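You operate a simulated robot arm through the tools that you are given. There is no shell and no other tool. Be economical: measure what you need, move in short steps, check, and stop when the job is done.

You are at the controls of a simulated robot arm. One attempt, no reset.

Task
Set 2 rpm, switch to reverse and jog the auger back to 0.
Fine: direction off and isolate after.

It is judged by the outcome, as a careful person would: the job done as asked, and still so three seconds after it is handed in. It fails if anything else is knocked over, pushed out of place, dropped, spilled or broken.

Robot
A 7-joint arm with a fingered hand on a trunk, on a base that drives. Base frame: it is fixed to the floor where the robot stands at the start and does not move with it; the origin is under the middle of the robot, x ahead of it, y to its left, z up. Units: m, rad, N and s.
Its first joint turns from -2.007 to 2.007 rad. Places, roughly: direction switch [0.7, -0.1, 0.9]; isolator switch [0.7, 0, 0.9]. Payload 5 kg.
The tool frame sits at the grasp point between the pads (the TCP): z along the fingers, y along the line on which they close. The tips reach 0.032 m beyond it. The gripper opens to 0.16 m. The gripper's body begins 0.089 m behind the TCP. The gripper is a hand of 4 fingers: y runs from the thumb to the fingers, the wrist lies at [0, 0, -0.267] in the tool frame, and closing takes about 1.5 s.
Orientation is told as [roll, pitch, yaw] about the base's x, y, z axes, in that order, counted from this pose: with the fingers straight down and closing along the base's y, the tool's x points along the base's -x, its y along +y and its z along -z.

Tools
- The arm moves only by the tool drive_tool. Its argument "deltas" is a list of rows, each an object (a shift or turn left out is 0, a gripper value left out holds the last) with "travel": the shift along the tool's x, y, z in m, a list of three; "rot": the turn, a rotation vector about the tool's x, y, z in rad, a list of three. In form: [{"travel": [tx, ty, tz], "rot": [wx, wy, wz]}, ...]. A call has 1 to 12 rows; each row is the pose to reach, as a shift and turn from the pose commanded when the call began, along the tool's axes at that moment. "jaw" is the finger opening in m, from 0 to 0.16, set as the call begins (left out, the last holds). A row lasts 0.2 s, in which the tool goes at most 0.05 m and 0.15 rad; a call with a longer step from one row to the next is refused whole, and so is a gripper value outside its range. Where a pose cannot be reached the arm comes as near as it can. A force on the tool above 40 N (or 10 N above the force at the start of the call, whichever is more), or a blocked arm, ends the call early, and 0.2 s more pass. Each finger travels about 0.045 m/s and halts on what it meets, pressing with about 30 N; the grip force reading is that of the motor and also rises with nothing between the fingers. The clock runs only during rows and for 0.2 s after the last one: add rows that repeat a pose to give the fingers time. The reply holds the time, the measured pose of the TCP, the force on the tool along the base axes, the opening and the grip force, in the units named above and with some noise, with the torque about the TCP (base axes, N m) and any sound that the robot's microphone picked up.
- Cameras (640 x 400 px; columns grow to the right, rows downward): "scene" is now at [0.0057, 0.187, 1.7043]; the picture's right is [-0.24, -0.97, 0.00], its down [-0.69, 0.17, -0.70] and it looks along [0.68, -0.17, -0.72] (base axes); focal length 264 px, centre (320, 200). "wrist" rides on the gripper at [0.08, -0.004, -0.114] in the tool frame; the picture's right is [0.05, 1.00, 0.00], its down [-0.82, 0.04, -0.58] and it looks along [-0.58, 0.03, 0.82] (tool axes); focal length 265 px, centre (320, 200). There is no depth. A picture from a camera that has moved, and an enlarged one, comes with that camera's place and axes in the base frame and with its lens. The place of the scene camera against the robot may be out by one fixed shift of up to 0.018 m in any direction.
- snapshot(camera): a new picture of that camera. It takes no simulated time.
- move_column(by): slides the trunk up (or, below 0, down) by that many m; the arm and the scene camera ride with it, the base frame stays. It gives what a move gives, with no picture.
- drive_base(legs): drives the robot by 1 to 6 legs, each [ahead, turn to the left] in m and rad, along the robot's own axes; the way and the turn of a leg run together, so that a leg with both is an arc; at most 1.5 m and 3.142 rad a leg. The arm and the cameras ride along, it lands a little off, and it stops where it bumps. It gives what a move gives.
- finger_targets(finger1, finger2, finger3, thumb_bend): sets how far each is bent, from 0 (flat) to 1 (curled in); at 0.3 the hand is open as for a grip, at 0.7 the pads meet at the TCP. One left out holds its place. A second passes; each finger stops where it meets its share of the squeeze, and holds until it gets a number again. A gripper value or a shape takes the hand back. It gives what a move gives, with no picture; readings hold the bend of each and the force on the fingers (four entries, about 0 where the hand has none), thumb and palm.
- preshape(shape): the hand has 4 fingers and takes this shape, open, in about a second: jaw (thumb against the fingers, like two jaws); tri (thumb and two fingers); tip (a fingertip pinch); poke (one finger out to press); point (the index stretched); flat (the hand flat); cup (the hand cupped); fist (a fist). The gripper value then closes the fingers along that shape, each until it touches; the sizes above hold for jaw. It gives what a move gives, with no picture.
- aim_head(pan, tilt): turns the head with the scene camera to pan (to the left, within 2.705 rad either way) and tilt (down, from -0.506 to 1.204), counted from straight ahead of the robot. It gives what a move gives.
- inspect(camera, box): a new picture of the part [left, top, right, bottom] of that camera's present view, enlarged. It takes no simulated time.
- hand_in(): hands the job in; it is judged then, once.

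Go step by step. Nothing tells you exact positions but the pictures and the camera data: compare them with the known pose of the tool, close in by small moves and look again before you grip or let go. The budget is 120 turns and 90 pictures, counting those below and the enlarged ones. Unless the task says otherwise, let go and move clear before handing in, and close with one line.

The tools are called by a JSON object that holds its "method" and its "body". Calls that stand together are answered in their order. drive_tool: Moves the arm, as the interface text tells. Its arguments: {"type":"object","properties":{"deltas":{"type":"array"},"jaw":{"type":"number"}},"required":["deltas"]} The other tools are called the same way: move_column (by) slides the trunk up or down; preshape (shape) gives the hand a shape; finger_targets (finger1, finger2, finger3, thumb_bend) moves the fingers one by one; drive_base (legs) drives the base; aim_head (pan, tilt) turns the head that bears the scene camera; snapshot (camera) takes a picture; inspect (camera, box) takes an enlarged picture of a part of a camera's view; hand_in () hands the job in.

At the start:

```text
t: 0.0
position: [0.7277, 0.1182, 1.1736]
tcp_rot: [-0.001, 0.001, 0.002]
wrist_force: [-0.1, 0.8, 0.8]
moment: [0.01, 0.01, 0.04]
gripper_width: 0.1599
finger_force: 0.2
shape: jaw
bend: [0.3, 0.3, 0.3, 0.3]
finger forces: [0.0, 0.0, 0.0, 0.0, 0.0, 0.0]
trunk travel left (down, up): [-0.55, 0.44]
robot x, y, heading: [-0.0032, -0.0015, -0.003]
head pan, tilt: [-0.243, 0.798]
```

scene: 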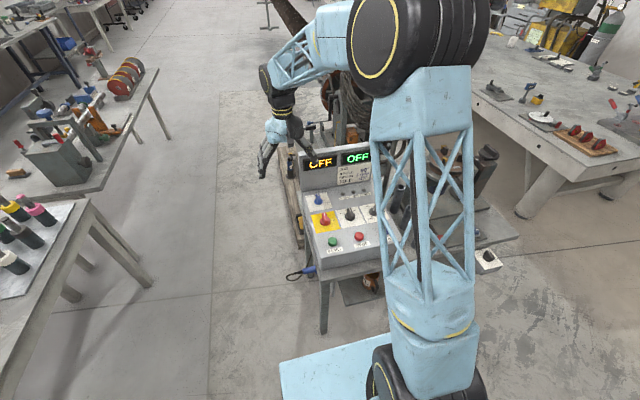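
wrist: 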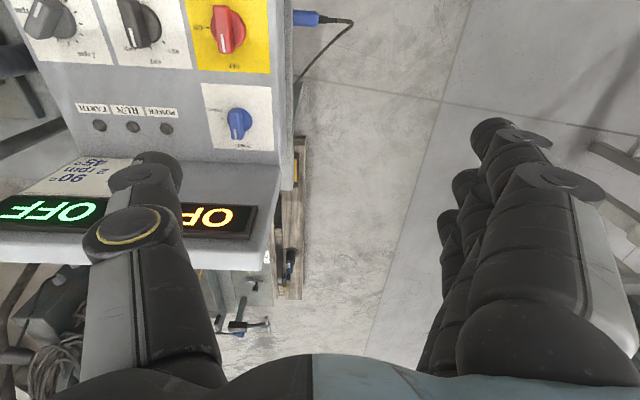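

I see a control console with two displays, a blue knob, a red isolator on yellow, two black knobs and green/red buttons. I'll enlarge the panel to read it.

{"method": "inspect", "body": {"camera": "scene", "box": [280, 140, 400, 260]}}

{"method": "inspect", "body": {"camera": "wrist", "box": [0, 0, 320, 270]}}

```text
3.33 times, centred on (340, 200) of scene
camera zoom: at [0.0057, 0.187, 1.7043], right [-0.24, -0.97, 0.0], down [-0.69, 0.17, -0.7], along [0.68, -0.17, -0.72], focal length 878 px, centre (253, 200)
```

zoom: 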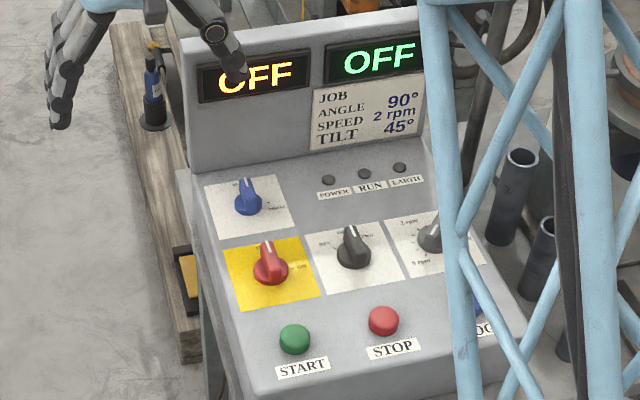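

```text
1.48 times, centred on (160, 135) of wrist
camera zoom: at [0.6452, 0.1135, 1.2877], right [-0.05, 1.0, 0.0], down [0.82, 0.04, 0.58], along [0.58, 0.03, -0.82], focal length 393 px, centre (557, 296)
```

zoom: 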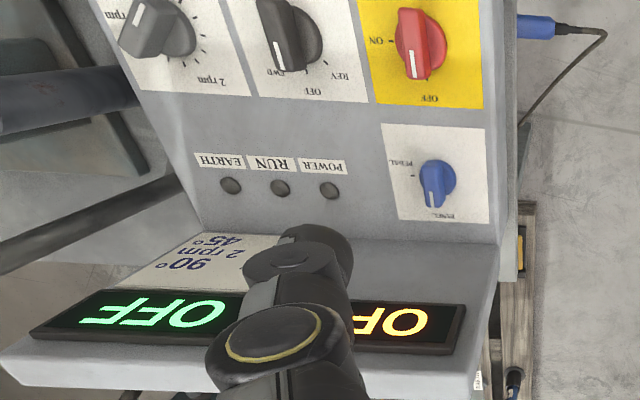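

The panel has an isolator, a direction switch (REV/OFF/FWD), a speed knob, a PEDAL/PANEL selector, and START, STOP and probably JOG. I'll pull the hand back and to the right for a better view.

{"method": "drive_tool", "body": {"deltas": [{"travel": [0.04, -0.02, 0]}, {"travel": [0.08, -0.04, -0.02]}, {"travel": [0.12, -0.06, -0.04]}, {"travel": [0.15, -0.09, -0.06]}, {"travel": [0.18, -0.12, -0.08]}, {"travel": [0.2, -0.16, -0.08]}, {"travel": [0.2, -0.2, -0.08]}, {"travel": [0.2, -0.2, -0.08]}]}}

{"method": "snapshot", "body": {"camera": "wrist"}}

{"method": "snapshot", "body": {"camera": "scene"}}

```text
t: 1.8
position: [0.5264, -0.0809, 1.2532]
tcp_rot: [0.0, -0.001, -0.001]
wrist_force: [-0.4, -0.2, 0.5]
moment: [0.01, 0.01, -0.03]
gripper_width: 0.1599
finger_force: 0.1
shape: jaw
bend: [0.3, 0.3, 0.3, 0.3]
finger forces: [0.0, 0.0, 0.0, 0.0, 0.1, 0.1]
trunk travel left (down, up): [-0.55, 0.44]
robot x, y, heading: [-0.0014, 0.0011, 0.001]
head pan, tilt: [-0.243, 0.798]
```

```text
85 pictures are left
camera wrist: at [0.445, -0.086, 1.3674], right [-0.05, 1.0, 0.0], down [0.82, 0.04, 0.58], along [0.58, 0.03, -0.82], focal length 265 px, centre (320, 200)
```

wrist: 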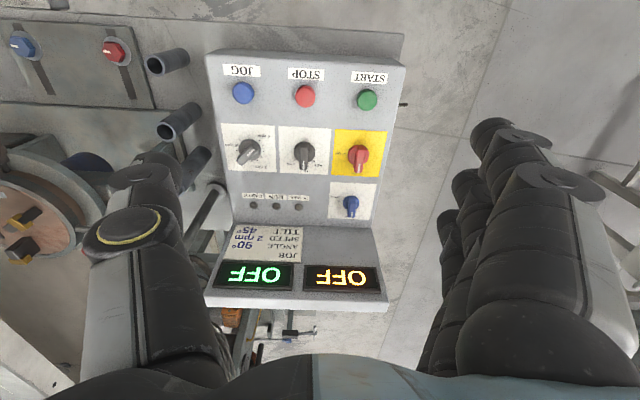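

```text
84 pictures are left
camera scene: at [0.0055, 0.1871, 1.7043], right [-0.24, -0.97, 0.0], down [-0.69, 0.17, -0.7], along [0.68, -0.17, -0.71], focal length 264 px, centre (320, 200)
```

scene: 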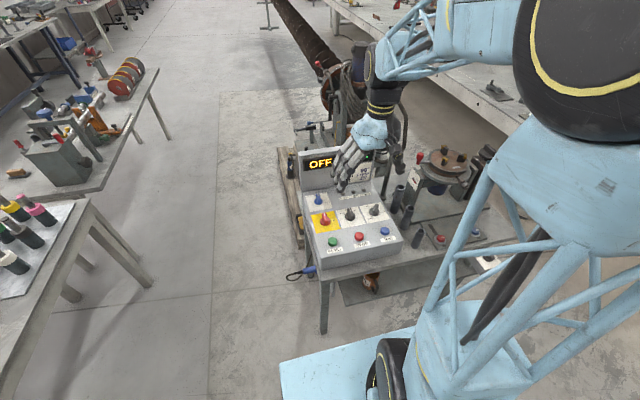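

The panel is now clear of the arm: START, STOP and JOG along the near row. I'll enlarge details of the knobs and the machine alongside.

{"method": "inspect", "body": {"camera": "wrist", "box": [205, 50, 405, 220]}}

{"method": "inspect", "body": {"camera": "scene", "box": [280, 50, 540, 280]}}

{"method": "inspect", "body": {"camera": "wrist", "box": [0, 0, 220, 290]}}

```text
2.35 times, centred on (305, 135) of wrist
camera zoom: at [0.445, -0.086, 1.3674], right [-0.05, 1.0, 0.0], down [0.82, 0.04, 0.58], along [0.58, 0.03, -0.82], focal length 624 px, centre (355, 353)
```

zoom: 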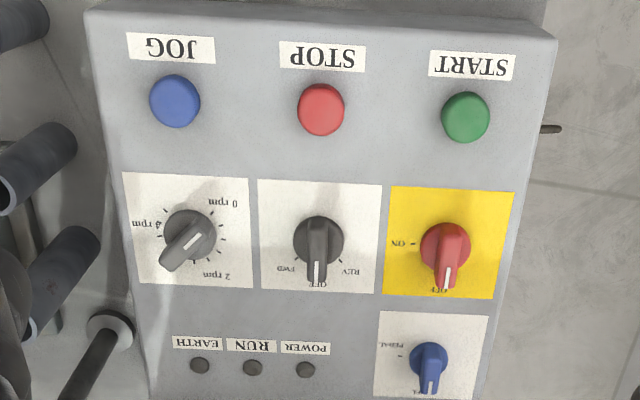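

```text
1.74 times, centred on (410, 165) of scene
camera zoom: at [0.0055, 0.1871, 1.7043], right [-0.24, -0.97, 0.0], down [-0.69, 0.17, -0.7], along [0.68, -0.17, -0.71], focal length 458 px, centre (164, 261)
```

zoom: 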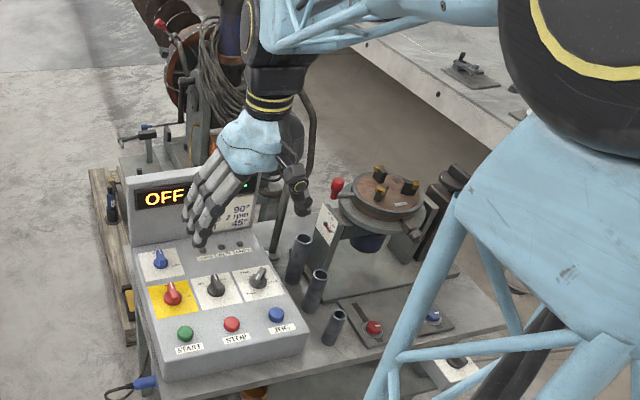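

```text
1.38 times, centred on (110, 145) of wrist
camera zoom: at [0.445, -0.086, 1.3674], right [-0.05, 1.0, 0.0], down [0.82, 0.04, 0.58], along [0.58, 0.03, -0.82], focal length 366 px, centre (610, 276)
```

zoom: 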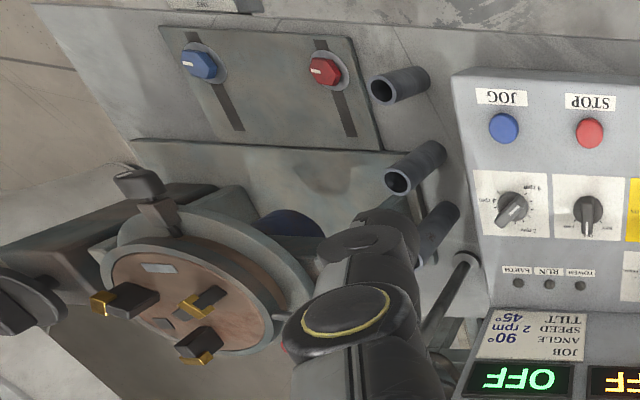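

Next I need to read the speed scale; I'll zoom tight on the three knobs.

{"method": "inspect", "body": {"camera": "wrist", "box": [222, 120, 282, 180]}}

{"method": "inspect", "body": {"camera": "wrist", "box": [325, 125, 395, 220]}}

{"method": "inspect", "body": {"camera": "scene", "box": [300, 180, 410, 270]}}

```text
6.67 times, centred on (252, 150) of wrist
camera zoom: at [0.445, -0.086, 1.3674], right [-0.05, 1.0, 0.0], down [0.82, 0.04, 0.58], along [0.58, 0.03, -0.82], focal length 1769 px, centre (773, 533)
```

zoom: 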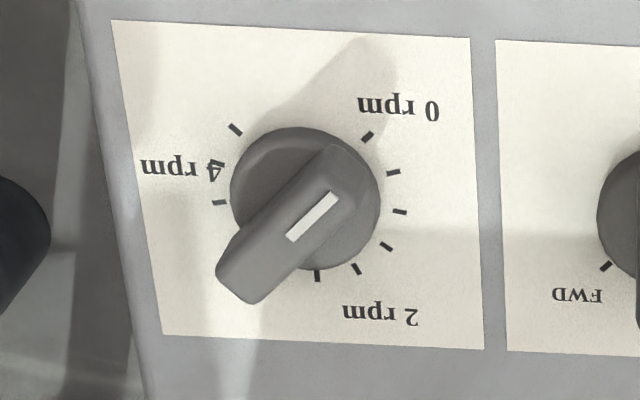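

```text
4.21 times, centred on (360, 172) of wrist
camera zoom: at [0.445, -0.086, 1.3674], right [-0.05, 1.0, 0.0], down [0.82, 0.04, 0.58], along [0.58, 0.03, -0.82], focal length 1118 px, centre (152, 316)
```

zoom: 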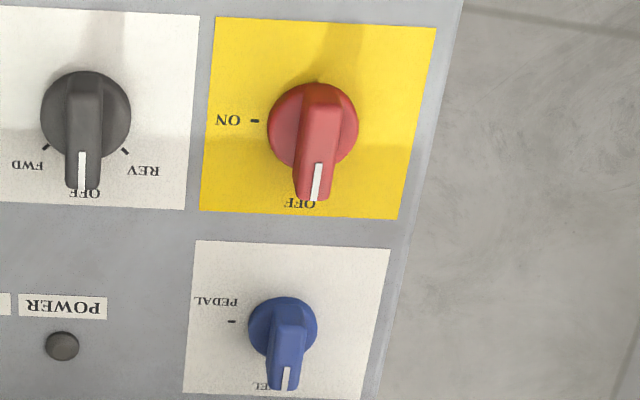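

```text
4.44 times, centred on (355, 225) of scene
camera zoom: at [0.0055, 0.1871, 1.7043], right [-0.24, -0.97, 0.0], down [-0.69, 0.17, -0.7], along [0.68, -0.17, -0.71], focal length 1171 px, centre (164, 89)
```

zoom: 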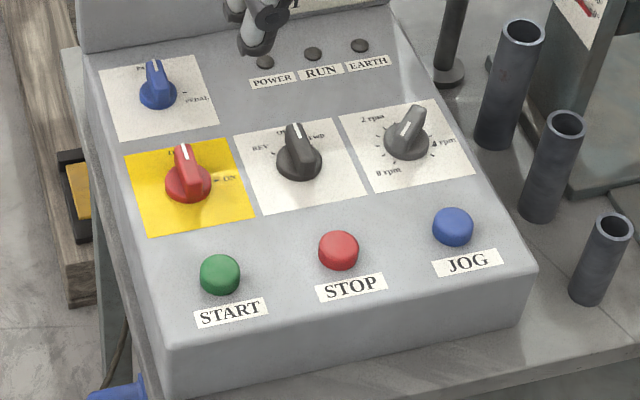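

The speed knob sits past its mid tick (scale 0 – 2 – 4 rpm), isolator and direction are OFF and the selector is on PANEL. I'll try the fingertip pinch shape and look at it.

{"method": "preshape", "body": {"shape": "tip"}}

{"method": "snapshot", "body": {"camera": "wrist"}}

{"method": "inspect", "body": {"camera": "scene", "box": [290, 80, 450, 240]}}

```text
t: 2.7
position: [0.5269, -0.0808, 1.2539]
tcp_rot: [-0.003, 0.001, 0.001]
wrist_force: [-0.7, 0.3, -0.1]
moment: [0.04, 0.0, -0.01]
gripper_width: 0.1599
finger_force: 0.1
shape: tip
bend: [0.01, 0.3, 0.01, 0.3]
finger forces: [0.0, 0.1, 0.1, 0.0, 0.0, 0.1]
trunk travel left (down, up): [-0.55, 0.44]
robot x, y, heading: [-0.0001, -0.0001, 0.0]
head pan, tilt: [-0.243, 0.798]
```

```text
77 pictures are left
camera wrist: at [0.4452, -0.086, 1.3673], right [-0.05, 1.0, 0.0], down [0.82, 0.04, 0.58], along [0.58, 0.03, -0.82], focal length 265 px, centre (320, 200)
```

wrist: 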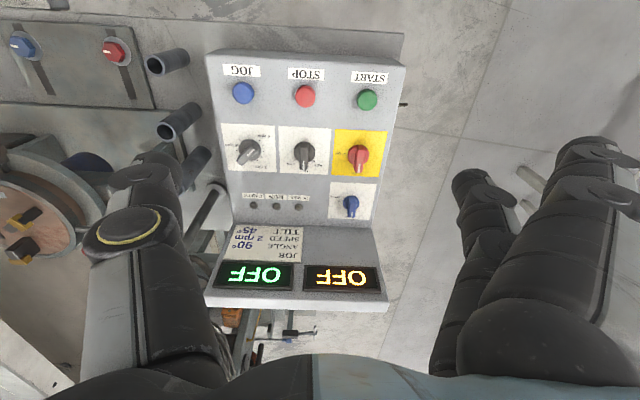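

```text
2.50 times, centred on (370, 160) of scene
camera zoom: at [0.0056, 0.1869, 1.7043], right [-0.24, -0.97, 0.0], down [-0.69, 0.17, -0.7], along [0.68, -0.17, -0.72], focal length 659 px, centre (195, 300)
```

zoom: 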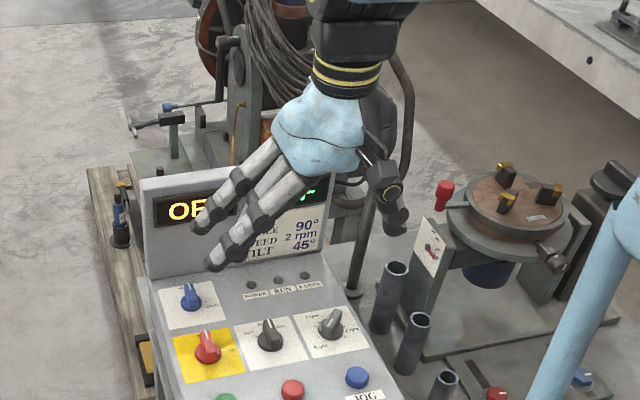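

The tip shape leaves the outer fingers splayed. I'll look at the poke shape, since it can both press JOG and push the levers around.

{"method": "preshape", "body": {"shape": "poke"}}

{"method": "snapshot", "body": {"camera": "wrist"}}

{"method": "inspect", "body": {"camera": "scene", "box": [290, 80, 450, 240]}}

```text
t: 3.6
position: [0.5266, -0.0818, 1.2529]
tcp_rot: [-0.001, -0.001, 0.0]
wrist_force: [-0.4, 0.2, -0.1]
moment: [-0.01, -0.01, -0.01]
gripper_width: 0.0
finger_force: 0.1
shape: poke
bend: [1.0, 1.0, 1.0, 0.47]
finger forces: [0.0, 0.0, 0.0, 0.0, 0.0, 0.0]
trunk travel left (down, up): [-0.55, 0.44]
robot x, y, heading: [0.0002, -0.0002, -0.0]
head pan, tilt: [-0.243, 0.798]
```

```text
75 pictures are left
camera wrist: at [0.4452, -0.0859, 1.3673], right [-0.05, 1.0, 0.0], down [0.82, 0.04, 0.58], along [0.58, 0.03, -0.82], focal length 265 px, centre (320, 200)
```

wrist: 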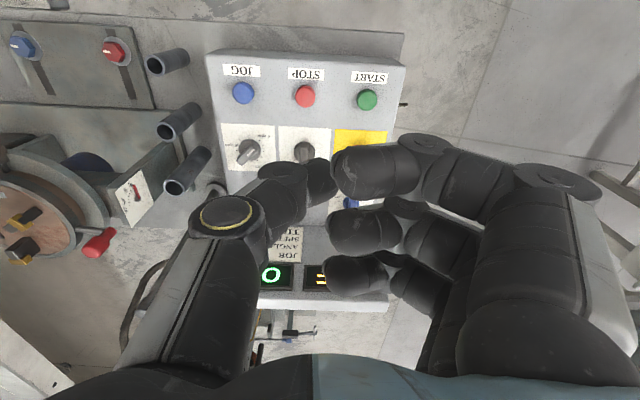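

```text
2.50 times, centred on (370, 160) of scene
camera zoom: at [0.0056, 0.1869, 1.7043], right [-0.24, -0.97, 0.0], down [-0.69, 0.17, -0.7], along [0.68, -0.17, -0.72], focal length 659 px, centre (195, 300)
```

zoom: 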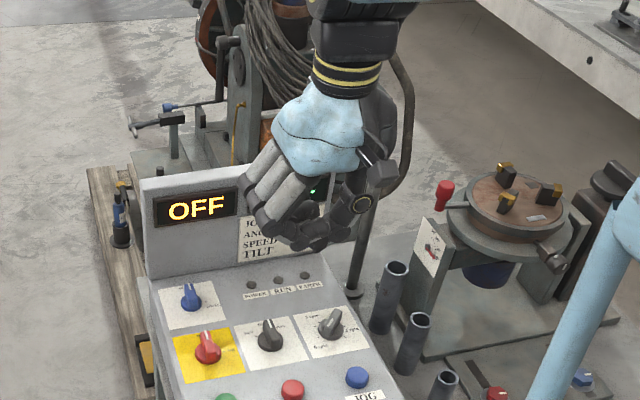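

The poke shape pushes with the thumb and hides the panel. I'll try a pinch with only the middle finger and thumb, outer fingers curled.

{"method": "finger_targets", "body": {"finger1": 1, "finger2": 0.5, "finger3": 1, "thumb_bend": 0.5}}

{"method": "snapshot", "body": {"camera": "wrist"}}

{"method": "inspect", "body": {"camera": "scene", "box": [290, 80, 450, 240]}}

```text
t: 4.6
position: [0.5272, -0.081, 1.2543]
tcp_rot: [-0.001, 0.0, 0.001]
wrist_force: [0.0, 0.0, 0.2]
moment: [-0.01, 0.03, 0.05]
gripper_width: 0.0621
finger_force: 0.1
shape: fingers
bend: [1.0, 0.5, 1.0, 0.5]
finger forces: [0.0, 0.1, 0.0, 0.0, 0.0, 0.0]
trunk travel left (down, up): [-0.55, 0.44]
robot x, y, heading: [0.0033, -0.0033, 0.001]
head pan, tilt: [-0.243, 0.798]
```

```text
73 pictures are left
camera wrist: at [0.4452, -0.086, 1.3673], right [-0.05, 1.0, 0.0], down [0.82, 0.04, 0.58], along [0.58, 0.03, -0.82], focal length 265 px, centre (320, 200)
```

wrist: 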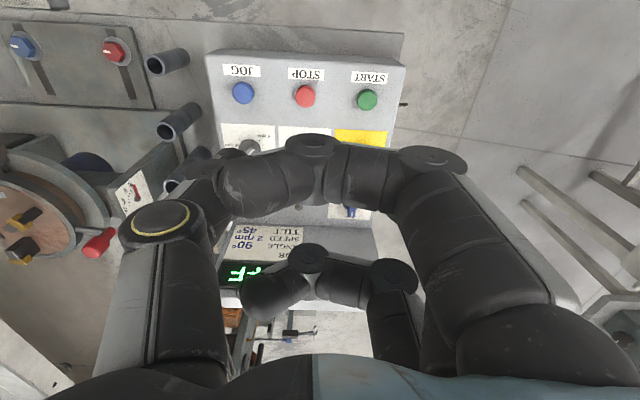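

```text
2.50 times, centred on (370, 160) of scene
camera zoom: at [0.0056, 0.1869, 1.7043], right [-0.24, -0.97, 0.0], down [-0.69, 0.17, -0.7], along [0.68, -0.17, -0.72], focal length 659 px, centre (195, 300)
```

zoom: 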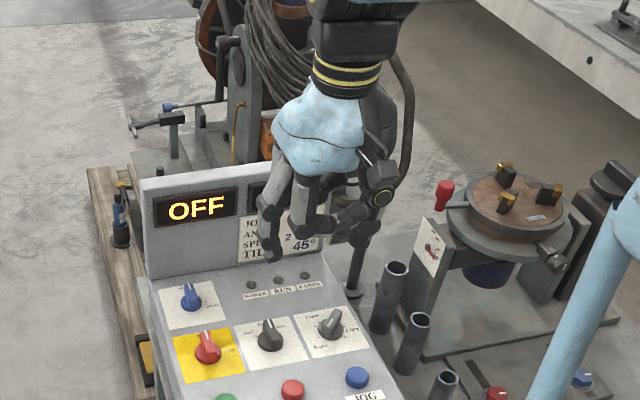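

The middle finger and thumb make a good pincer, but the curled near finger blocks the wrist camera. I'll stretch that one out and move above the isolator (about x 0.665, y 0).

{"method": "finger_targets", "body": {"finger1": 0, "finger2": 0.48, "finger3": 1, "thumb_bend": 0.48}}

{"method": "drive_tool", "body": {"deltas": [{"travel": [-0.03, 0.02, 0.03]}, {"travel": [-0.06, 0.04, 0.06]}, {"travel": [-0.09, 0.06, 0.09]}, {"travel": [-0.11, 0.081, 0.12]}, {"travel": [-0.125, 0.081, 0.15]}, {"travel": [-0.138, 0.081, 0.17]}, {"travel": [-0.138, 0.081, 0.17]}]}}

{"method": "snapshot", "body": {"camera": "wrist"}}

{"method": "inspect", "body": {"camera": "scene", "box": [270, 100, 430, 260]}}

```text
t: 5.6
position: [0.5268, -0.0814, 1.2535]
tcp_rot: [0.0, 0.0, 0.0]
wrist_force: [0.0, 0.1, 1.2]
moment: [0.01, -0.03, -0.02]
gripper_width: 0.1711
finger_force: 0.1
shape: fingers
bend: [0.0, 0.48, 1.0, 0.48]
finger forces: [0.0, 0.0, 0.2, 0.1, 0.0, 0.0]
trunk travel left (down, up): [-0.55, 0.44]
robot x, y, heading: [-0.0003, -0.0017, -0.001]
head pan, tilt: [-0.243, 0.798]
```

```text
t: 7.2
position: [0.6642, -0.0011, 1.0821]
tcp_rot: [-0.003, 0.001, -0.001]
wrist_force: [-0.4, -0.8, 0.3]
moment: [-0.02, -0.01, -0.02]
gripper_width: 0.1717
finger_force: 0.0
shape: fingers
bend: [0.0, 0.48, 1.0, 0.48]
finger forces: [0.0, 0.0, 0.0, 0.1, 0.1, 0.0]
trunk travel left (down, up): [-0.55, 0.44]
robot x, y, heading: [0.0031, 0.0052, -0.003]
head pan, tilt: [-0.243, 0.798]
```

```text
71 pictures are left
camera wrist: at [0.5829, -0.0057, 1.1977], right [-0.05, 1.0, 0.0], down [0.81, 0.04, 0.58], along [0.58, 0.03, -0.82], focal length 265 px, centre (320, 200)
```

wrist: 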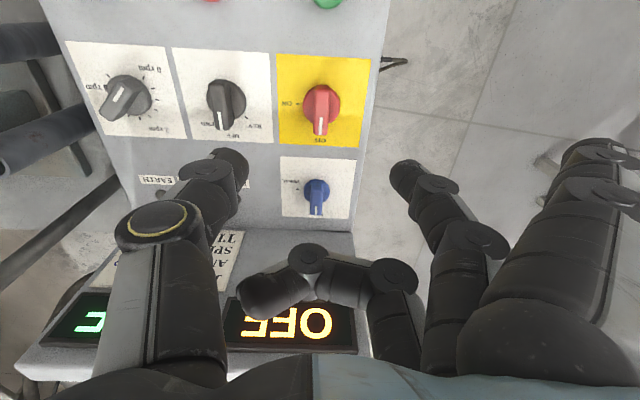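

```text
2.50 times, centred on (350, 180) of scene
camera zoom: at [0.0056, 0.187, 1.7044], right [-0.24, -0.97, 0.0], down [-0.69, 0.17, -0.7], along [0.68, -0.17, -0.71], focal length 659 px, centre (245, 250)
```

zoom: 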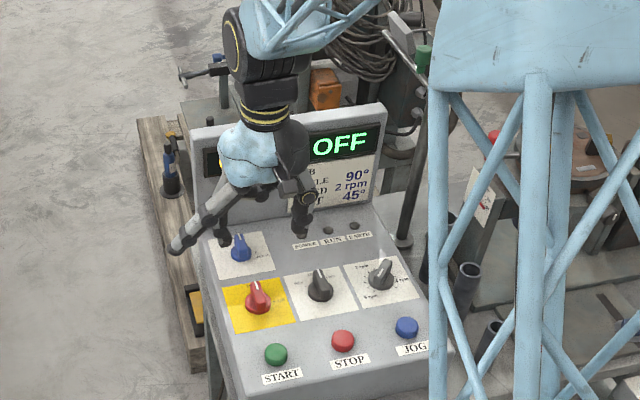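

Triangulating two wrist views puts the isolator plate at about (0.663, 0, 0.893). The open pincer straddles it, so I'll descend partway and look again.

{"method": "drive_tool", "body": {"deltas": [{"travel": [0, 0, 0.03]}, {"travel": [0, 0, 0.06]}, {"travel": [0, 0, 0.085]}, {"travel": [0, 0, 0.105]}, {"travel": [0, 0, 0.105]}]}}

{"method": "snapshot", "body": {"camera": "wrist"}}

{"method": "inspect", "body": {"camera": "scene", "box": [280, 150, 400, 260]}}

```text
t: 8.4
position: [0.6649, -0.0012, 0.9789]
tcp_rot: [0.001, -0.001, 0.0]
wrist_force: [-0.5, -0.6, 0.0]
moment: [0.0, -0.01, -0.01]
gripper_width: 0.1719
finger_force: 0.0
shape: fingers
bend: [0.0, 0.48, 1.0, 0.48]
finger forces: [0.0, 0.0, 0.0, 0.0, 0.0, 0.1]
trunk travel left (down, up): [-0.55, 0.44]
robot x, y, heading: [-0.003, 0.0004, 0.002]
head pan, tilt: [-0.243, 0.798]
```

```text
69 pictures are left
camera wrist: at [0.5829, -0.0056, 1.093], right [-0.05, 1.0, 0.0], down [0.82, 0.04, 0.58], along [0.58, 0.03, -0.82], focal length 265 px, centre (320, 200)
```

wrist: 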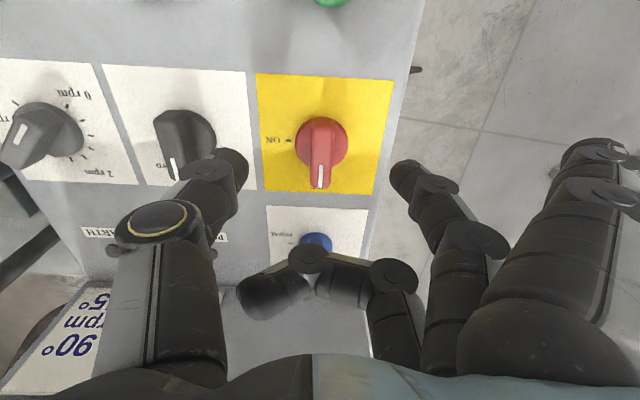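

```text
3.64 times, centred on (340, 205) of scene
camera zoom: at [0.0057, 0.1869, 1.7044], right [-0.24, -0.97, 0.0], down [-0.69, 0.17, -0.7], along [0.68, -0.17, -0.72], focal length 958 px, centre (247, 182)
```

zoom: 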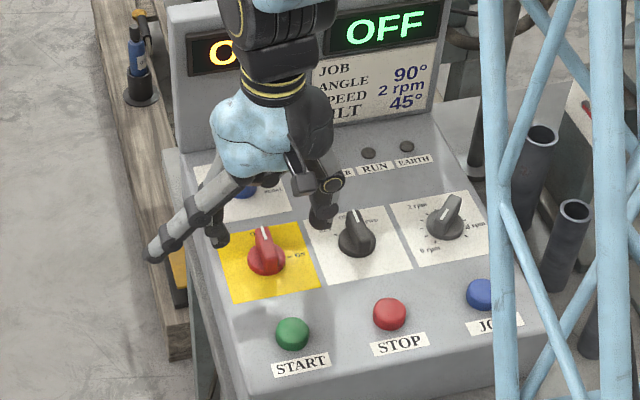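

The plate is nearly level at z≈0.89, with the knob axis at about (0.668, 0). I'll lower the pincer around the lever.

{"method": "drive_tool", "body": {"deltas": [{"travel": [-0.004, 0, 0.02]}, {"travel": [-0.004, 0, 0.035]}, {"travel": [-0.004, 0, 0.045]}, {"travel": [-0.004, 0, 0.045]}]}}

{"method": "snapshot", "body": {"camera": "wrist"}}

{"method": "inspect", "body": {"camera": "scene", "box": [280, 150, 400, 260]}}

```text
t: 9.4
position: [0.6699, -0.0018, 0.9335]
tcp_rot: [0.0, 0.0, 0.001]
wrist_force: [-0.3, -0.1, -0.4]
moment: [-0.01, 0.01, 0.02]
gripper_width: 0.1716
finger_force: 0.0
shape: fingers
bend: [0.0, 0.48, 1.0, 0.48]
finger forces: [0.0, 0.1, 0.0, 0.0, 0.0, 0.1]
trunk travel left (down, up): [-0.55, 0.44]
robot x, y, heading: [-0.0019, 0.0001, -0.002]
head pan, tilt: [-0.243, 0.798]
```

```text
67 pictures are left
camera wrist: at [0.5877, -0.0062, 1.0478], right [-0.05, 1.0, 0.0], down [0.82, 0.04, 0.58], along [0.58, 0.03, -0.82], focal length 265 px, centre (320, 200)
```

wrist: 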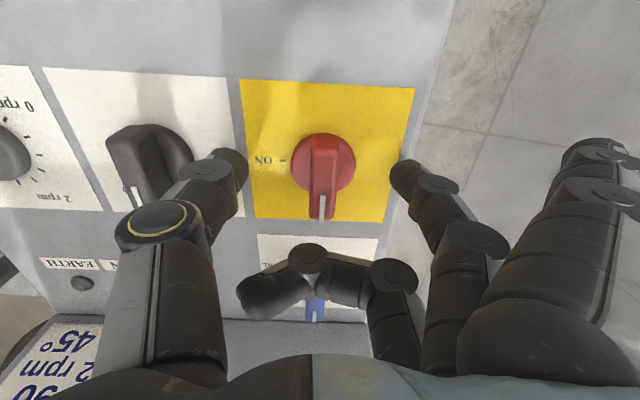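

```text
3.64 times, centred on (340, 205) of scene
camera zoom: at [0.0058, 0.1869, 1.7043], right [-0.24, -0.97, 0.0], down [-0.69, 0.17, -0.7], along [0.68, -0.17, -0.72], focal length 958 px, centre (247, 182)
```

zoom: 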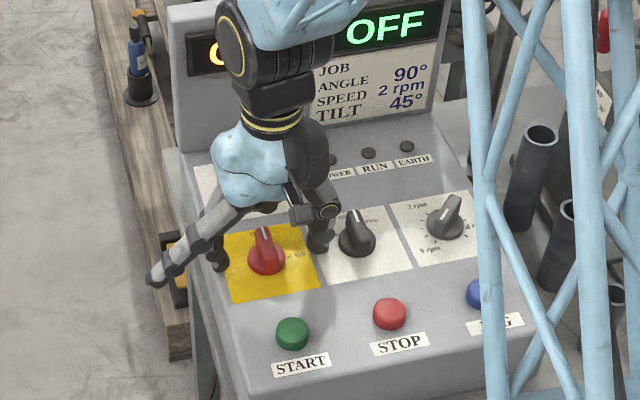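

The pincer straddles the red lever, well centred. I'll close the middle finger and thumb on it.

{"method": "finger_targets", "body": {"finger1": 0, "finger2": 0.68, "finger3": 1, "thumb_bend": 0.68}}

{"method": "snapshot", "body": {"camera": "wrist"}}

```text
t: 10.4
position: [0.6686, -0.0006, 0.9346]
tcp_rot: [-0.002, -0.001, 0.001]
wrist_force: [0.8, 4.0, 4.1]
moment: [0.28, -0.01, 0.03]
gripper_width: 0.1337
finger_force: 5.3
shape: fingers
bend: [0.0, 0.65, 1.0, 0.67]
finger forces: [0.1, 8.8, 0.0, 0.1, 1.2, 0.1]
trunk travel left (down, up): [-0.55, 0.44]
robot x, y, heading: [0.0011, 0.001, 0.004]
head pan, tilt: [-0.243, 0.798]
```

```text
65 pictures are left
camera wrist: at [0.5875, -0.0056, 1.0482], right [-0.05, 1.0, 0.0], down [0.81, 0.04, 0.58], along [0.58, 0.03, -0.82], focal length 265 px, centre (320, 200)
```

wrist: 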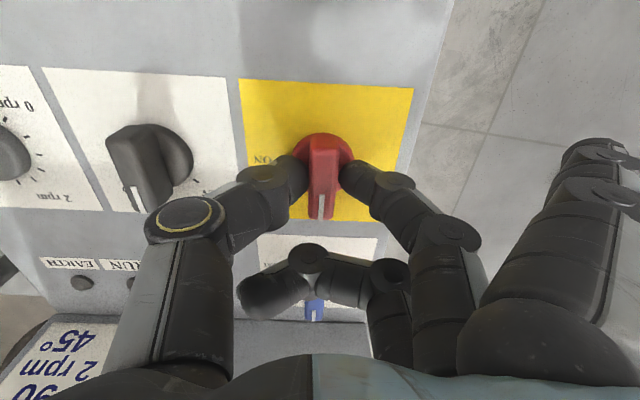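

The pads are on both sides of the lever. I'll firm the thumb and curl the spare finger out of the way before turning.

{"method": "finger_targets", "body": {"finger1": 1, "finger2": 0.7, "thumb_bend": 0.72}}

{"method": "drive_tool", "body": {"deltas": [{"rot": [0, 0, 0.13]}, {"rot": [0, 0, 0.26]}, {"rot": [0, 0, 0.39]}, {"rot": [0, 0, 0.52]}, {"rot": [0, 0, 0.65]}, {"rot": [0, 0, 0.78]}, {"rot": [0, 0, 0.78]}]}}

{"method": "inspect", "body": {"camera": "scene", "box": [280, 130, 400, 260]}}

```text
t: 11.4
position: [0.6685, -0.0, 0.9331]
tcp_rot: [0.001, 0.0, 0.0]
wrist_force: [-0.6, 4.4, 1.5]
moment: [0.32, -0.13, -0.19]
gripper_width: 0.0274
finger_force: 13.8
shape: fingers
bend: [0.7, 0.66, 1.0, 0.69]
finger forces: [8.4, 10.7, 0.0, 0.1, 8.5, 0.0]
trunk travel left (down, up): [-0.55, 0.44]
robot x, y, heading: [-0.0016, -0.0008, -0.002]
head pan, tilt: [-0.243, 0.798]
```

```text
t: 13.0
position: [0.6685, 0.0001, 0.9336]
tcp_rot: [-0.001, -0.003, -0.78]
wrist_force: [-5.4, 14.5, 5.1]
moment: [0.48, -0.12, -0.02]
gripper_width: 0.0263
finger_force: 18.1
shape: fingers
bend: [0.7, 0.66, 1.0, 0.69]
finger forces: [14.4, 13.6, 0.0, 0.0, 8.6, 0.0]
trunk travel left (down, up): [-0.55, 0.44]
robot x, y, heading: [-0.0012, 0.0004, -0.002]
head pan, tilt: [-0.243, 0.798]
```

```text
3.08 times, centred on (340, 195) of scene
camera zoom: at [0.0049, 0.1884, 1.7042], right [-0.24, -0.97, 0.0], down [-0.69, 0.17, -0.7], along [0.68, -0.17, -0.71], focal length 811 px, centre (258, 215)
```

zoom: 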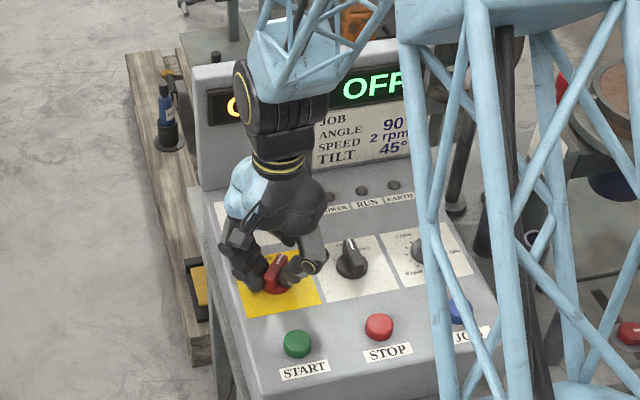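

The lever is turning with the hand. I'll continue to the 90° ON position.

{"method": "drive_tool", "body": {"deltas": [{"rot": [0, 0, 0.13]}, {"rot": [0, 0, 0.26]}, {"rot": [0, 0, 0.39]}, {"rot": [0, 0, 0.52]}, {"rot": [0, 0, 0.65]}, {"rot": [0, 0, 0.79]}, {"rot": [0, 0, 0.86]}, {"rot": [0, 0, 0.86]}]}}

{"method": "inspect", "body": {"camera": "scene", "box": [280, 130, 400, 260]}}

```text
t: 14.8
position: [0.671, 0.0004, 0.9337]
tcp_rot: [0.002, -0.001, -1.64]
wrist_force: [4.0, 21.9, 2.2]
moment: [0.34, -0.25, -0.03]
gripper_width: 0.0266
finger_force: 19.4
shape: fingers
bend: [0.7, 0.67, 1.0, 0.69]
finger forces: [18.8, 10.2, 0.1, 0.0, 9.9, 0.1]
trunk travel left (down, up): [-0.55, 0.44]
robot x, y, heading: [0.0017, 0.0024, -0.002]
head pan, tilt: [-0.243, 0.798]
```

```text
3.08 times, centred on (340, 195) of scene
camera zoom: at [0.0058, 0.1894, 1.7041], right [-0.24, -0.97, 0.0], down [-0.69, 0.17, -0.7], along [0.68, -0.17, -0.71], focal length 811 px, centre (258, 215)
```

zoom: 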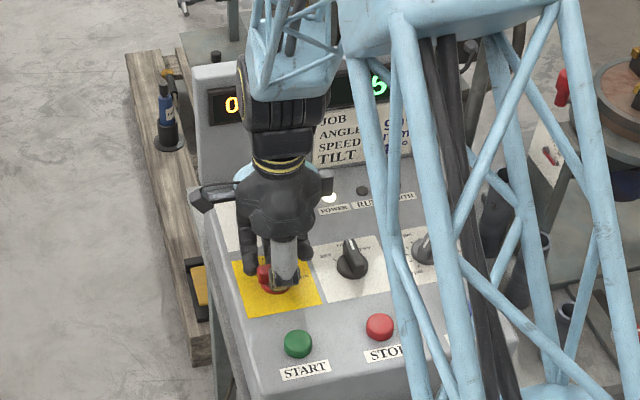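

The power lamp is lit and the displays show values. I'll release, rise and rotate the hand back.

{"method": "finger_targets", "body": {"finger1": 0.48, "finger2": 0.48, "finger3": 1, "thumb_bend": 0.48}}

{"method": "drive_tool", "body": {"deltas": [{"travel": [0, 0, -0.03]}, {"travel": [0, 0, -0.07]}, {"travel": [0, 0, -0.11]}, {"travel": [0, 0, -0.11], "rot": [0, 0, -0.14]}, {"travel": [0, 0, -0.11], "rot": [0, 0, -0.28]}, {"travel": [0, 0, -0.11], "rot": [0, 0, -0.42]}, {"travel": [0, 0, -0.11], "rot": [0, 0, -0.56]}, {"travel": [0, 0, -0.11], "rot": [0, 0, -0.7]}, {"travel": [0, 0, -0.11], "rot": [0, 0, -0.84]}, {"travel": [0, 0, -0.11], "rot": [0, 0, -0.98]}, {"travel": [0, 0, -0.11], "rot": [0, 0, -1.12]}, {"travel": [0, 0, -0.11], "rot": [0, 0, -1.26]}]}}

{"method": "finger_targets", "body": {"finger1": 0}}

{"method": "snapshot", "body": {"camera": "wrist"}}

{"method": "snapshot", "body": {"camera": "scene"}}

```text
t: 15.8
position: [0.6692, -0.0013, 0.9327]
tcp_rot: [0.0, -0.004, -1.641]
wrist_force: [-0.1, 0.1, -0.2]
moment: [-0.04, 0.0, -0.04]
gripper_width: 0.0984
finger_force: 0.0
shape: fingers
bend: [0.48, 0.48, 1.0, 0.48]
finger forces: [0.1, 0.0, 0.0, 0.0, 0.0, 0.0]
trunk travel left (down, up): [-0.55, 0.44]
robot x, y, heading: [0.0027, -0.0029, 0.0]
head pan, tilt: [-0.243, 0.798]
```

```text
t: 18.4
position: [0.6686, -0.0008, 1.0436]
tcp_rot: [0.001, -0.001, -0.378]
wrist_force: [0.5, 0.2, 0.4]
moment: [0.02, 0.0, -0.01]
gripper_width: 0.099
finger_force: 0.3
shape: fingers
bend: [0.48, 0.48, 1.0, 0.48]
finger forces: [0.1, 0.0, 0.0, 0.0, 0.1, 0.0]
trunk travel left (down, up): [-0.55, 0.44]
robot x, y, heading: [-0.0045, -0.0013, -0.002]
head pan, tilt: [-0.243, 0.798]
```

```text
t: 19.4
position: [0.6698, -0.0006, 1.0438]
tcp_rot: [-0.001, 0.002, -0.381]
wrist_force: [0.2, 0.5, 0.3]
moment: [0.03, -0.02, 0.02]
gripper_width: 0.1716
finger_force: 0.1
shape: fingers
bend: [0.0, 0.48, 1.0, 0.48]
finger forces: [0.0, 0.0, 0.0, 0.0, 0.0, 0.1]
trunk travel left (down, up): [-0.55, 0.44]
robot x, y, heading: [0.0007, 0.0043, -0.0]
head pan, tilt: [-0.243, 0.798]
```

```text
62 pictures are left
camera wrist: at [0.5915, 0.0248, 1.1577], right [0.32, 0.95, 0.0], down [0.77, -0.26, 0.58], along [0.55, -0.19, -0.82], focal length 265 px, centre (320, 200)
```

wrist: 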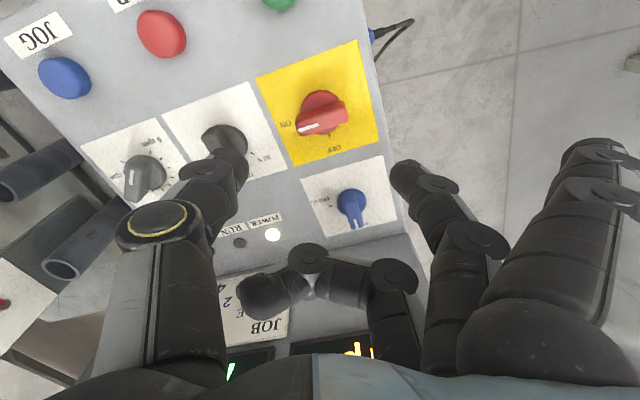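

```text
61 pictures are left
camera scene: at [0.0057, 0.1872, 1.7043], right [-0.24, -0.97, 0.0], down [-0.69, 0.17, -0.7], along [0.68, -0.17, -0.72], focal length 264 px, centre (320, 200)
```

scene: 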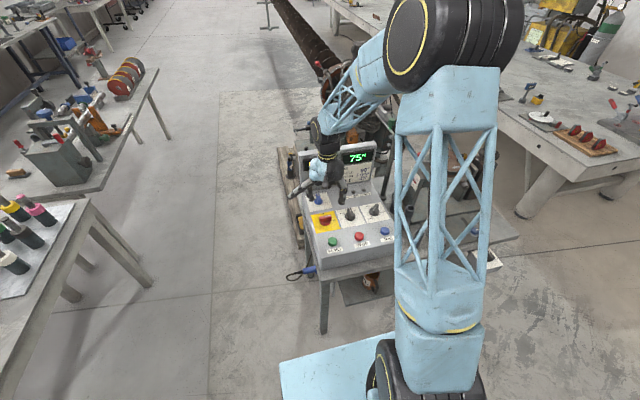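

The green display reads about 75° and the isolator points to ON. I'll move over the speed knob (y≈-0.21) with the hand straight to measure it.

{"method": "drive_tool", "body": {"deltas": [{"travel": [-0.016, -0.04, -0.01], "rot": [0, 0, -0.08]}, {"travel": [-0.031, -0.079, -0.02], "rot": [0, 0, -0.16]}, {"travel": [-0.046, -0.118, -0.03], "rot": [0, 0, -0.24]}, {"travel": [-0.062, -0.156, -0.03], "rot": [0, 0, -0.32]}, {"travel": [-0.078, -0.195, -0.03], "rot": [0, 0, -0.38]}, {"travel": [-0.078, -0.195, -0.03], "rot": [0, 0, -0.38]}]}}

{"method": "snapshot", "body": {"camera": "wrist"}}

{"method": "inspect", "body": {"camera": "scene", "box": [280, 130, 400, 260]}}

```text
t: 20.8
position: [0.6706, -0.2104, 1.0745]
tcp_rot: [0.0, 0.0, 0.002]
wrist_force: [-0.2, 0.5, -0.2]
moment: [0.0, 0.03, -0.01]
gripper_width: 0.1716
finger_force: 0.1
shape: fingers
bend: [0.0, 0.48, 1.0, 0.48]
finger forces: [0.0, 0.0, 0.0, 0.1, 0.0, 0.0]
trunk travel left (down, up): [-0.55, 0.44]
robot x, y, heading: [-0.0018, -0.0022, -0.003]
head pan, tilt: [-0.243, 0.798]
```

```text
60 pictures are left
camera wrist: at [0.5883, -0.2152, 1.1875], right [-0.05, 1.0, 0.0], down [0.82, 0.04, 0.58], along [0.58, 0.03, -0.82], focal length 265 px, centre (320, 200)
```

wrist: 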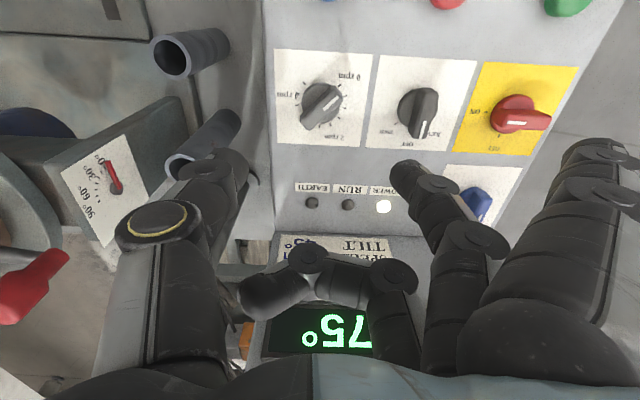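

```text
3.08 times, centred on (340, 195) of scene
camera zoom: at [0.0056, 0.1871, 1.7044], right [-0.24, -0.97, 0.0], down [-0.69, 0.17, -0.7], along [0.68, -0.17, -0.72], focal length 811 px, centre (258, 215)
```

zoom: 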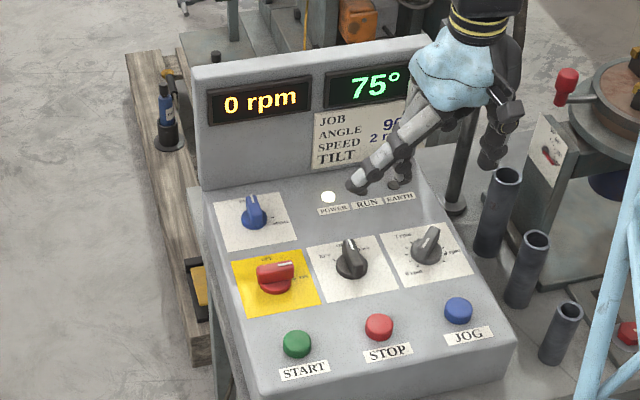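

Yellow shows actual speed (0 rpm) and green the angle (75°). The speed knob is at about (0.668, -0.209); I'll zoom in on its dial.

{"method": "inspect", "body": {"camera": "wrist", "box": [270, 45, 380, 155]}}

```text
3.64 times, centred on (325, 100) of wrist
camera zoom: at [0.5883, -0.2152, 1.1875], right [-0.05, 1.0, 0.0], down [0.82, 0.04, 0.58], along [0.58, 0.03, -0.82], focal length 965 px, centre (302, 564)
```

zoom: 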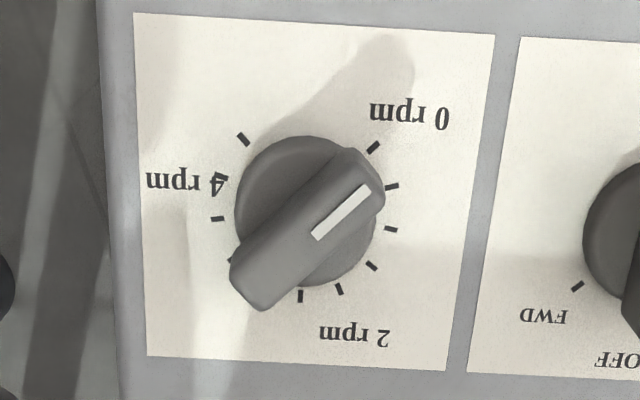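

The white mark on the speed knob seems to sit on the 0 rpm end of the bar. I'll zoom tighter to be certain.

{"method": "inspect", "body": {"camera": "wrist", "box": [295, 70, 355, 135]}}

{"method": "inspect", "body": {"camera": "scene", "box": [380, 205, 415, 240]}}

```text
6.15 times, centred on (325, 102) of wrist
camera zoom: at [0.5883, -0.2152, 1.1875], right [-0.05, 1.0, 0.0], down [0.82, 0.04, 0.58], along [0.58, 0.03, -0.82], focal length 1633 px, centre (289, 800)
```

zoom: 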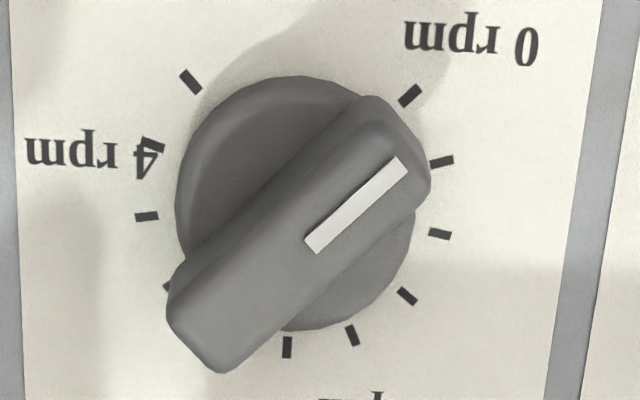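

```text
11.43 times, centred on (398, 222) of scene
camera zoom: at [0.0056, 0.1871, 1.7044], right [-0.24, -0.97, 0.0], down [-0.69, 0.17, -0.7], along [0.68, -0.17, -0.72], focal length 3012 px, centre (-566, -57)
```

zoom: 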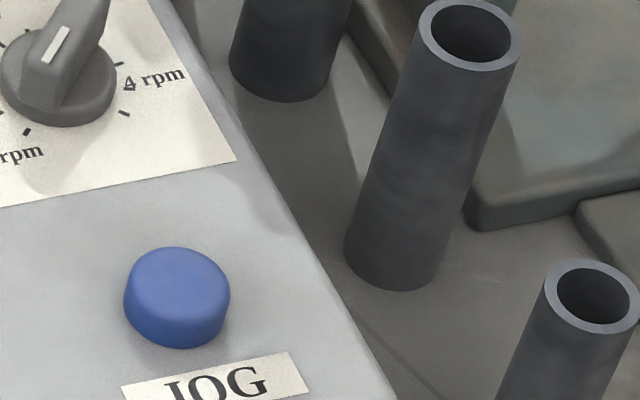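

The mark is at the 0 rpm end, so the knob needs about 108° clockwise to the 2 rpm tick. I'll curl the spare finger, align the pincer across the bar (45°) and come down.

{"method": "finger_targets", "body": {"finger1": 1}}

{"method": "drive_tool", "body": {"deltas": [{"travel": [0.002, 0.001, 0.02], "rot": [0, 0, 0.13]}, {"travel": [0.002, 0.001, 0.04], "rot": [0, 0, 0.26]}, {"travel": [0.002, 0.001, 0.055], "rot": [0, 0, 0.39]}, {"travel": [0.002, 0.001, 0.07], "rot": [0, 0, 0.52]}, {"travel": [0.002, 0.001, 0.085], "rot": [0, 0, 0.65]}, {"travel": [0.002, 0.001, 0.09], "rot": [0, 0, 0.785]}, {"travel": [0.002, 0.001, 0.09], "rot": [0, 0, 0.785]}]}}

{"method": "inspect", "body": {"camera": "scene", "box": [320, 150, 440, 260]}}

{"method": "snapshot", "body": {"camera": "wrist"}}

```text
t: 21.8
position: [0.6706, -0.2113, 1.0745]
tcp_rot: [0.0, 0.0, -0.001]
wrist_force: [-0.7, -1.0, -0.7]
moment: [-0.03, 0.01, 0.06]
gripper_width: 0.0634
finger_force: 0.1
shape: fingers
bend: [1.0, 0.48, 1.0, 0.48]
finger forces: [0.1, 0.0, 0.0, 0.0, 0.1, 0.1]
trunk travel left (down, up): [-0.55, 0.44]
robot x, y, heading: [0.0012, 0.0008, -0.003]
head pan, tilt: [-0.243, 0.798]
```

```text
t: 23.4
position: [0.6674, -0.2098, 0.9825]
tcp_rot: [-0.001, -0.002, -0.788]
wrist_force: [0.0, -0.2, 0.0]
moment: [0.01, 0.01, 0.04]
gripper_width: 0.0634
finger_force: 0.1
shape: fingers
bend: [1.0, 0.48, 1.0, 0.48]
finger forces: [0.0, 0.1, 0.1, 0.0, 0.1, 0.0]
trunk travel left (down, up): [-0.55, 0.44]
robot x, y, heading: [-0.0016, 0.002, -0.001]
head pan, tilt: [-0.243, 0.798]
```

```text
3.64 times, centred on (380, 205) of scene
camera zoom: at [0.0056, 0.1871, 1.7044], right [-0.24, -0.97, 0.0], down [-0.69, 0.17, -0.7], along [0.68, -0.17, -0.72], focal length 958 px, centre (102, 182)
```

zoom: 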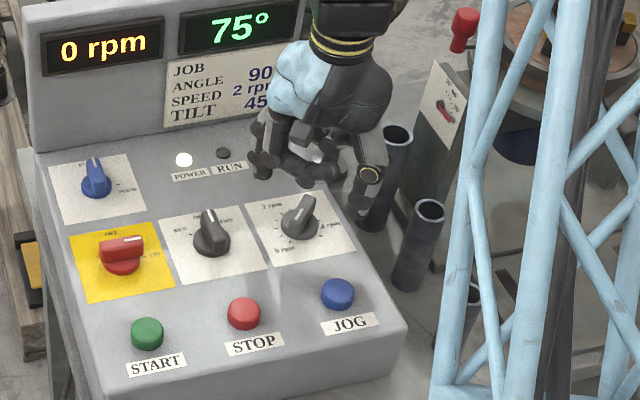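

```text
54 pictures are left
camera wrist: at [0.6066, -0.1561, 1.0973], right [0.67, 0.74, 0.0], down [0.61, -0.55, 0.58], along [0.43, -0.39, -0.82], focal length 265 px, centre (320, 200)
```

wrist: 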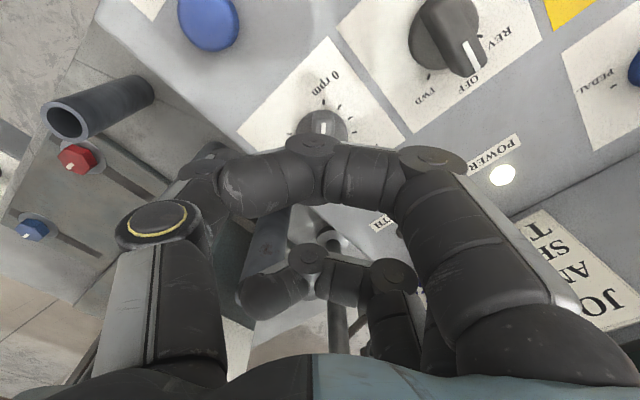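

The view confirms the mark is at 0 rpm, and the upright tubes clear the hand's sweep. I'll lower to grip height and close.

{"method": "drive_tool", "body": {"deltas": [{"travel": [0, 0, 0.02]}, {"travel": [0, 0, 0.035]}, {"travel": [0, 0, 0.047]}, {"travel": [0, 0, 0.047]}]}}

{"method": "finger_targets", "body": {"finger2": 0.7, "thumb_bend": 0.72}}

{"method": "inspect", "body": {"camera": "scene", "box": [320, 150, 440, 260]}}

```text
t: 24.4
position: [0.6668, -0.2094, 0.937]
tcp_rot: [-0.002, -0.001, -0.786]
wrist_force: [-0.5, -0.7, -0.5]
moment: [0.0, 0.02, -0.02]
gripper_width: 0.0633
finger_force: 0.0
shape: fingers
bend: [1.0, 0.48, 1.0, 0.48]
finger forces: [0.0, 0.1, 0.0, 0.1, 0.0, 0.0]
trunk travel left (down, up): [-0.55, 0.44]
robot x, y, heading: [0.0007, -0.0011, 0.001]
head pan, tilt: [-0.243, 0.798]
```

```text
t: 25.4
position: [0.668, -0.2103, 0.9365]
tcp_rot: [-0.001, 0.0, -0.785]
wrist_force: [-0.7, -0.5, -2.6]
moment: [0.02, 0.01, 0.0]
gripper_width: 0.0509
finger_force: 6.0
shape: fingers
bend: [1.0, 0.66, 1.0, 0.69]
finger forces: [0.0, 4.8, 0.0, 0.1, 6.3, 0.0]
trunk travel left (down, up): [-0.55, 0.44]
robot x, y, heading: [0.0053, -0.0024, -0.001]
head pan, tilt: [-0.243, 0.798]
```

```text
3.64 times, centred on (380, 205) of scene
camera zoom: at [0.0058, 0.187, 1.7043], right [-0.24, -0.97, 0.0], down [-0.69, 0.17, -0.7], along [0.68, -0.17, -0.72], focal length 958 px, centre (102, 182)
```

zoom: 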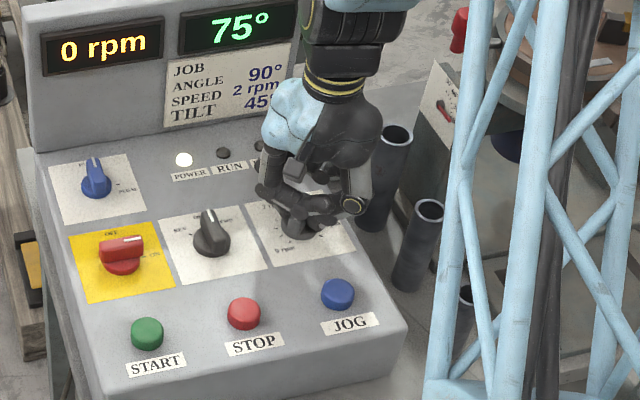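

Gripped with balanced forces. I'll turn the knob clockwise in part and watch.

{"method": "drive_tool", "body": {"deltas": [{"rot": [0, 0, 0.13]}, {"rot": [0, 0, 0.26]}, {"rot": [0, 0, 0.39]}, {"rot": [0, 0, 0.52]}, {"rot": [0, 0, 0.65]}, {"rot": [0, 0, 0.78]}, {"rot": [0, 0, 0.91]}, {"rot": [0, 0, 0.91]}]}}

{"method": "drive_tool", "body": {"deltas": [{"rot": [0, 0, 0.13]}, {"rot": [0, 0, 0.26]}, {"rot": [0, 0, 0.39]}, {"rot": [0, 0, 0.52]}, {"rot": [0, 0, 0.65]}, {"rot": [0, 0, 0.78]}, {"rot": [0, 0, 0.91]}, {"rot": [0, 0, 0.975]}, {"rot": [0, 0, 0.975]}]}}

{"method": "inspect", "body": {"camera": "scene", "box": [320, 150, 440, 260]}}

```text
t: 27.2
position: [0.6682, -0.2099, 0.9361]
tcp_rot: [0.002, -0.002, -1.697]
wrist_force: [-0.6, 7.4, -1.2]
moment: [0.2, -0.02, 0.03]
gripper_width: 0.0509
finger_force: 5.8
shape: fingers
bend: [1.0, 0.66, 1.0, 0.69]
finger forces: [0.0, 5.1, 0.1, 0.0, 6.4, 0.0]
trunk travel left (down, up): [-0.55, 0.44]
robot x, y, heading: [-0.001, 0.0027, -0.002]
head pan, tilt: [-0.243, 0.798]
```

```text
t: 29.2
position: [0.6669, -0.2087, 0.9368]
tcp_rot: [0.002, 0.002, -2.67]
wrist_force: [4.5, 7.1, -0.6]
moment: [0.15, -0.1, 0.02]
gripper_width: 0.0509
finger_force: 5.9
shape: fingers
bend: [1.0, 0.66, 1.0, 0.69]
finger forces: [0.1, 4.2, 0.1, 0.0, 7.7, 0.0]
trunk travel left (down, up): [-0.55, 0.44]
robot x, y, heading: [-0.0037, -0.0, 0.001]
head pan, tilt: [-0.243, 0.798]
```

```text
3.64 times, centred on (380, 205) of scene
camera zoom: at [0.0062, 0.188, 1.7043], right [-0.24, -0.97, 0.0], down [-0.69, 0.17, -0.7], along [0.68, -0.17, -0.72], focal length 958 px, centre (102, 182)
```

zoom: 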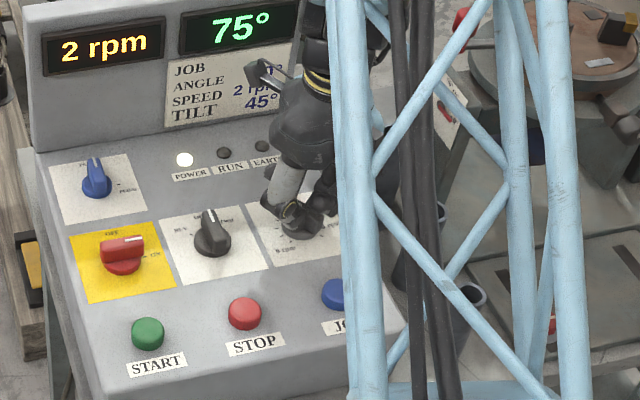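

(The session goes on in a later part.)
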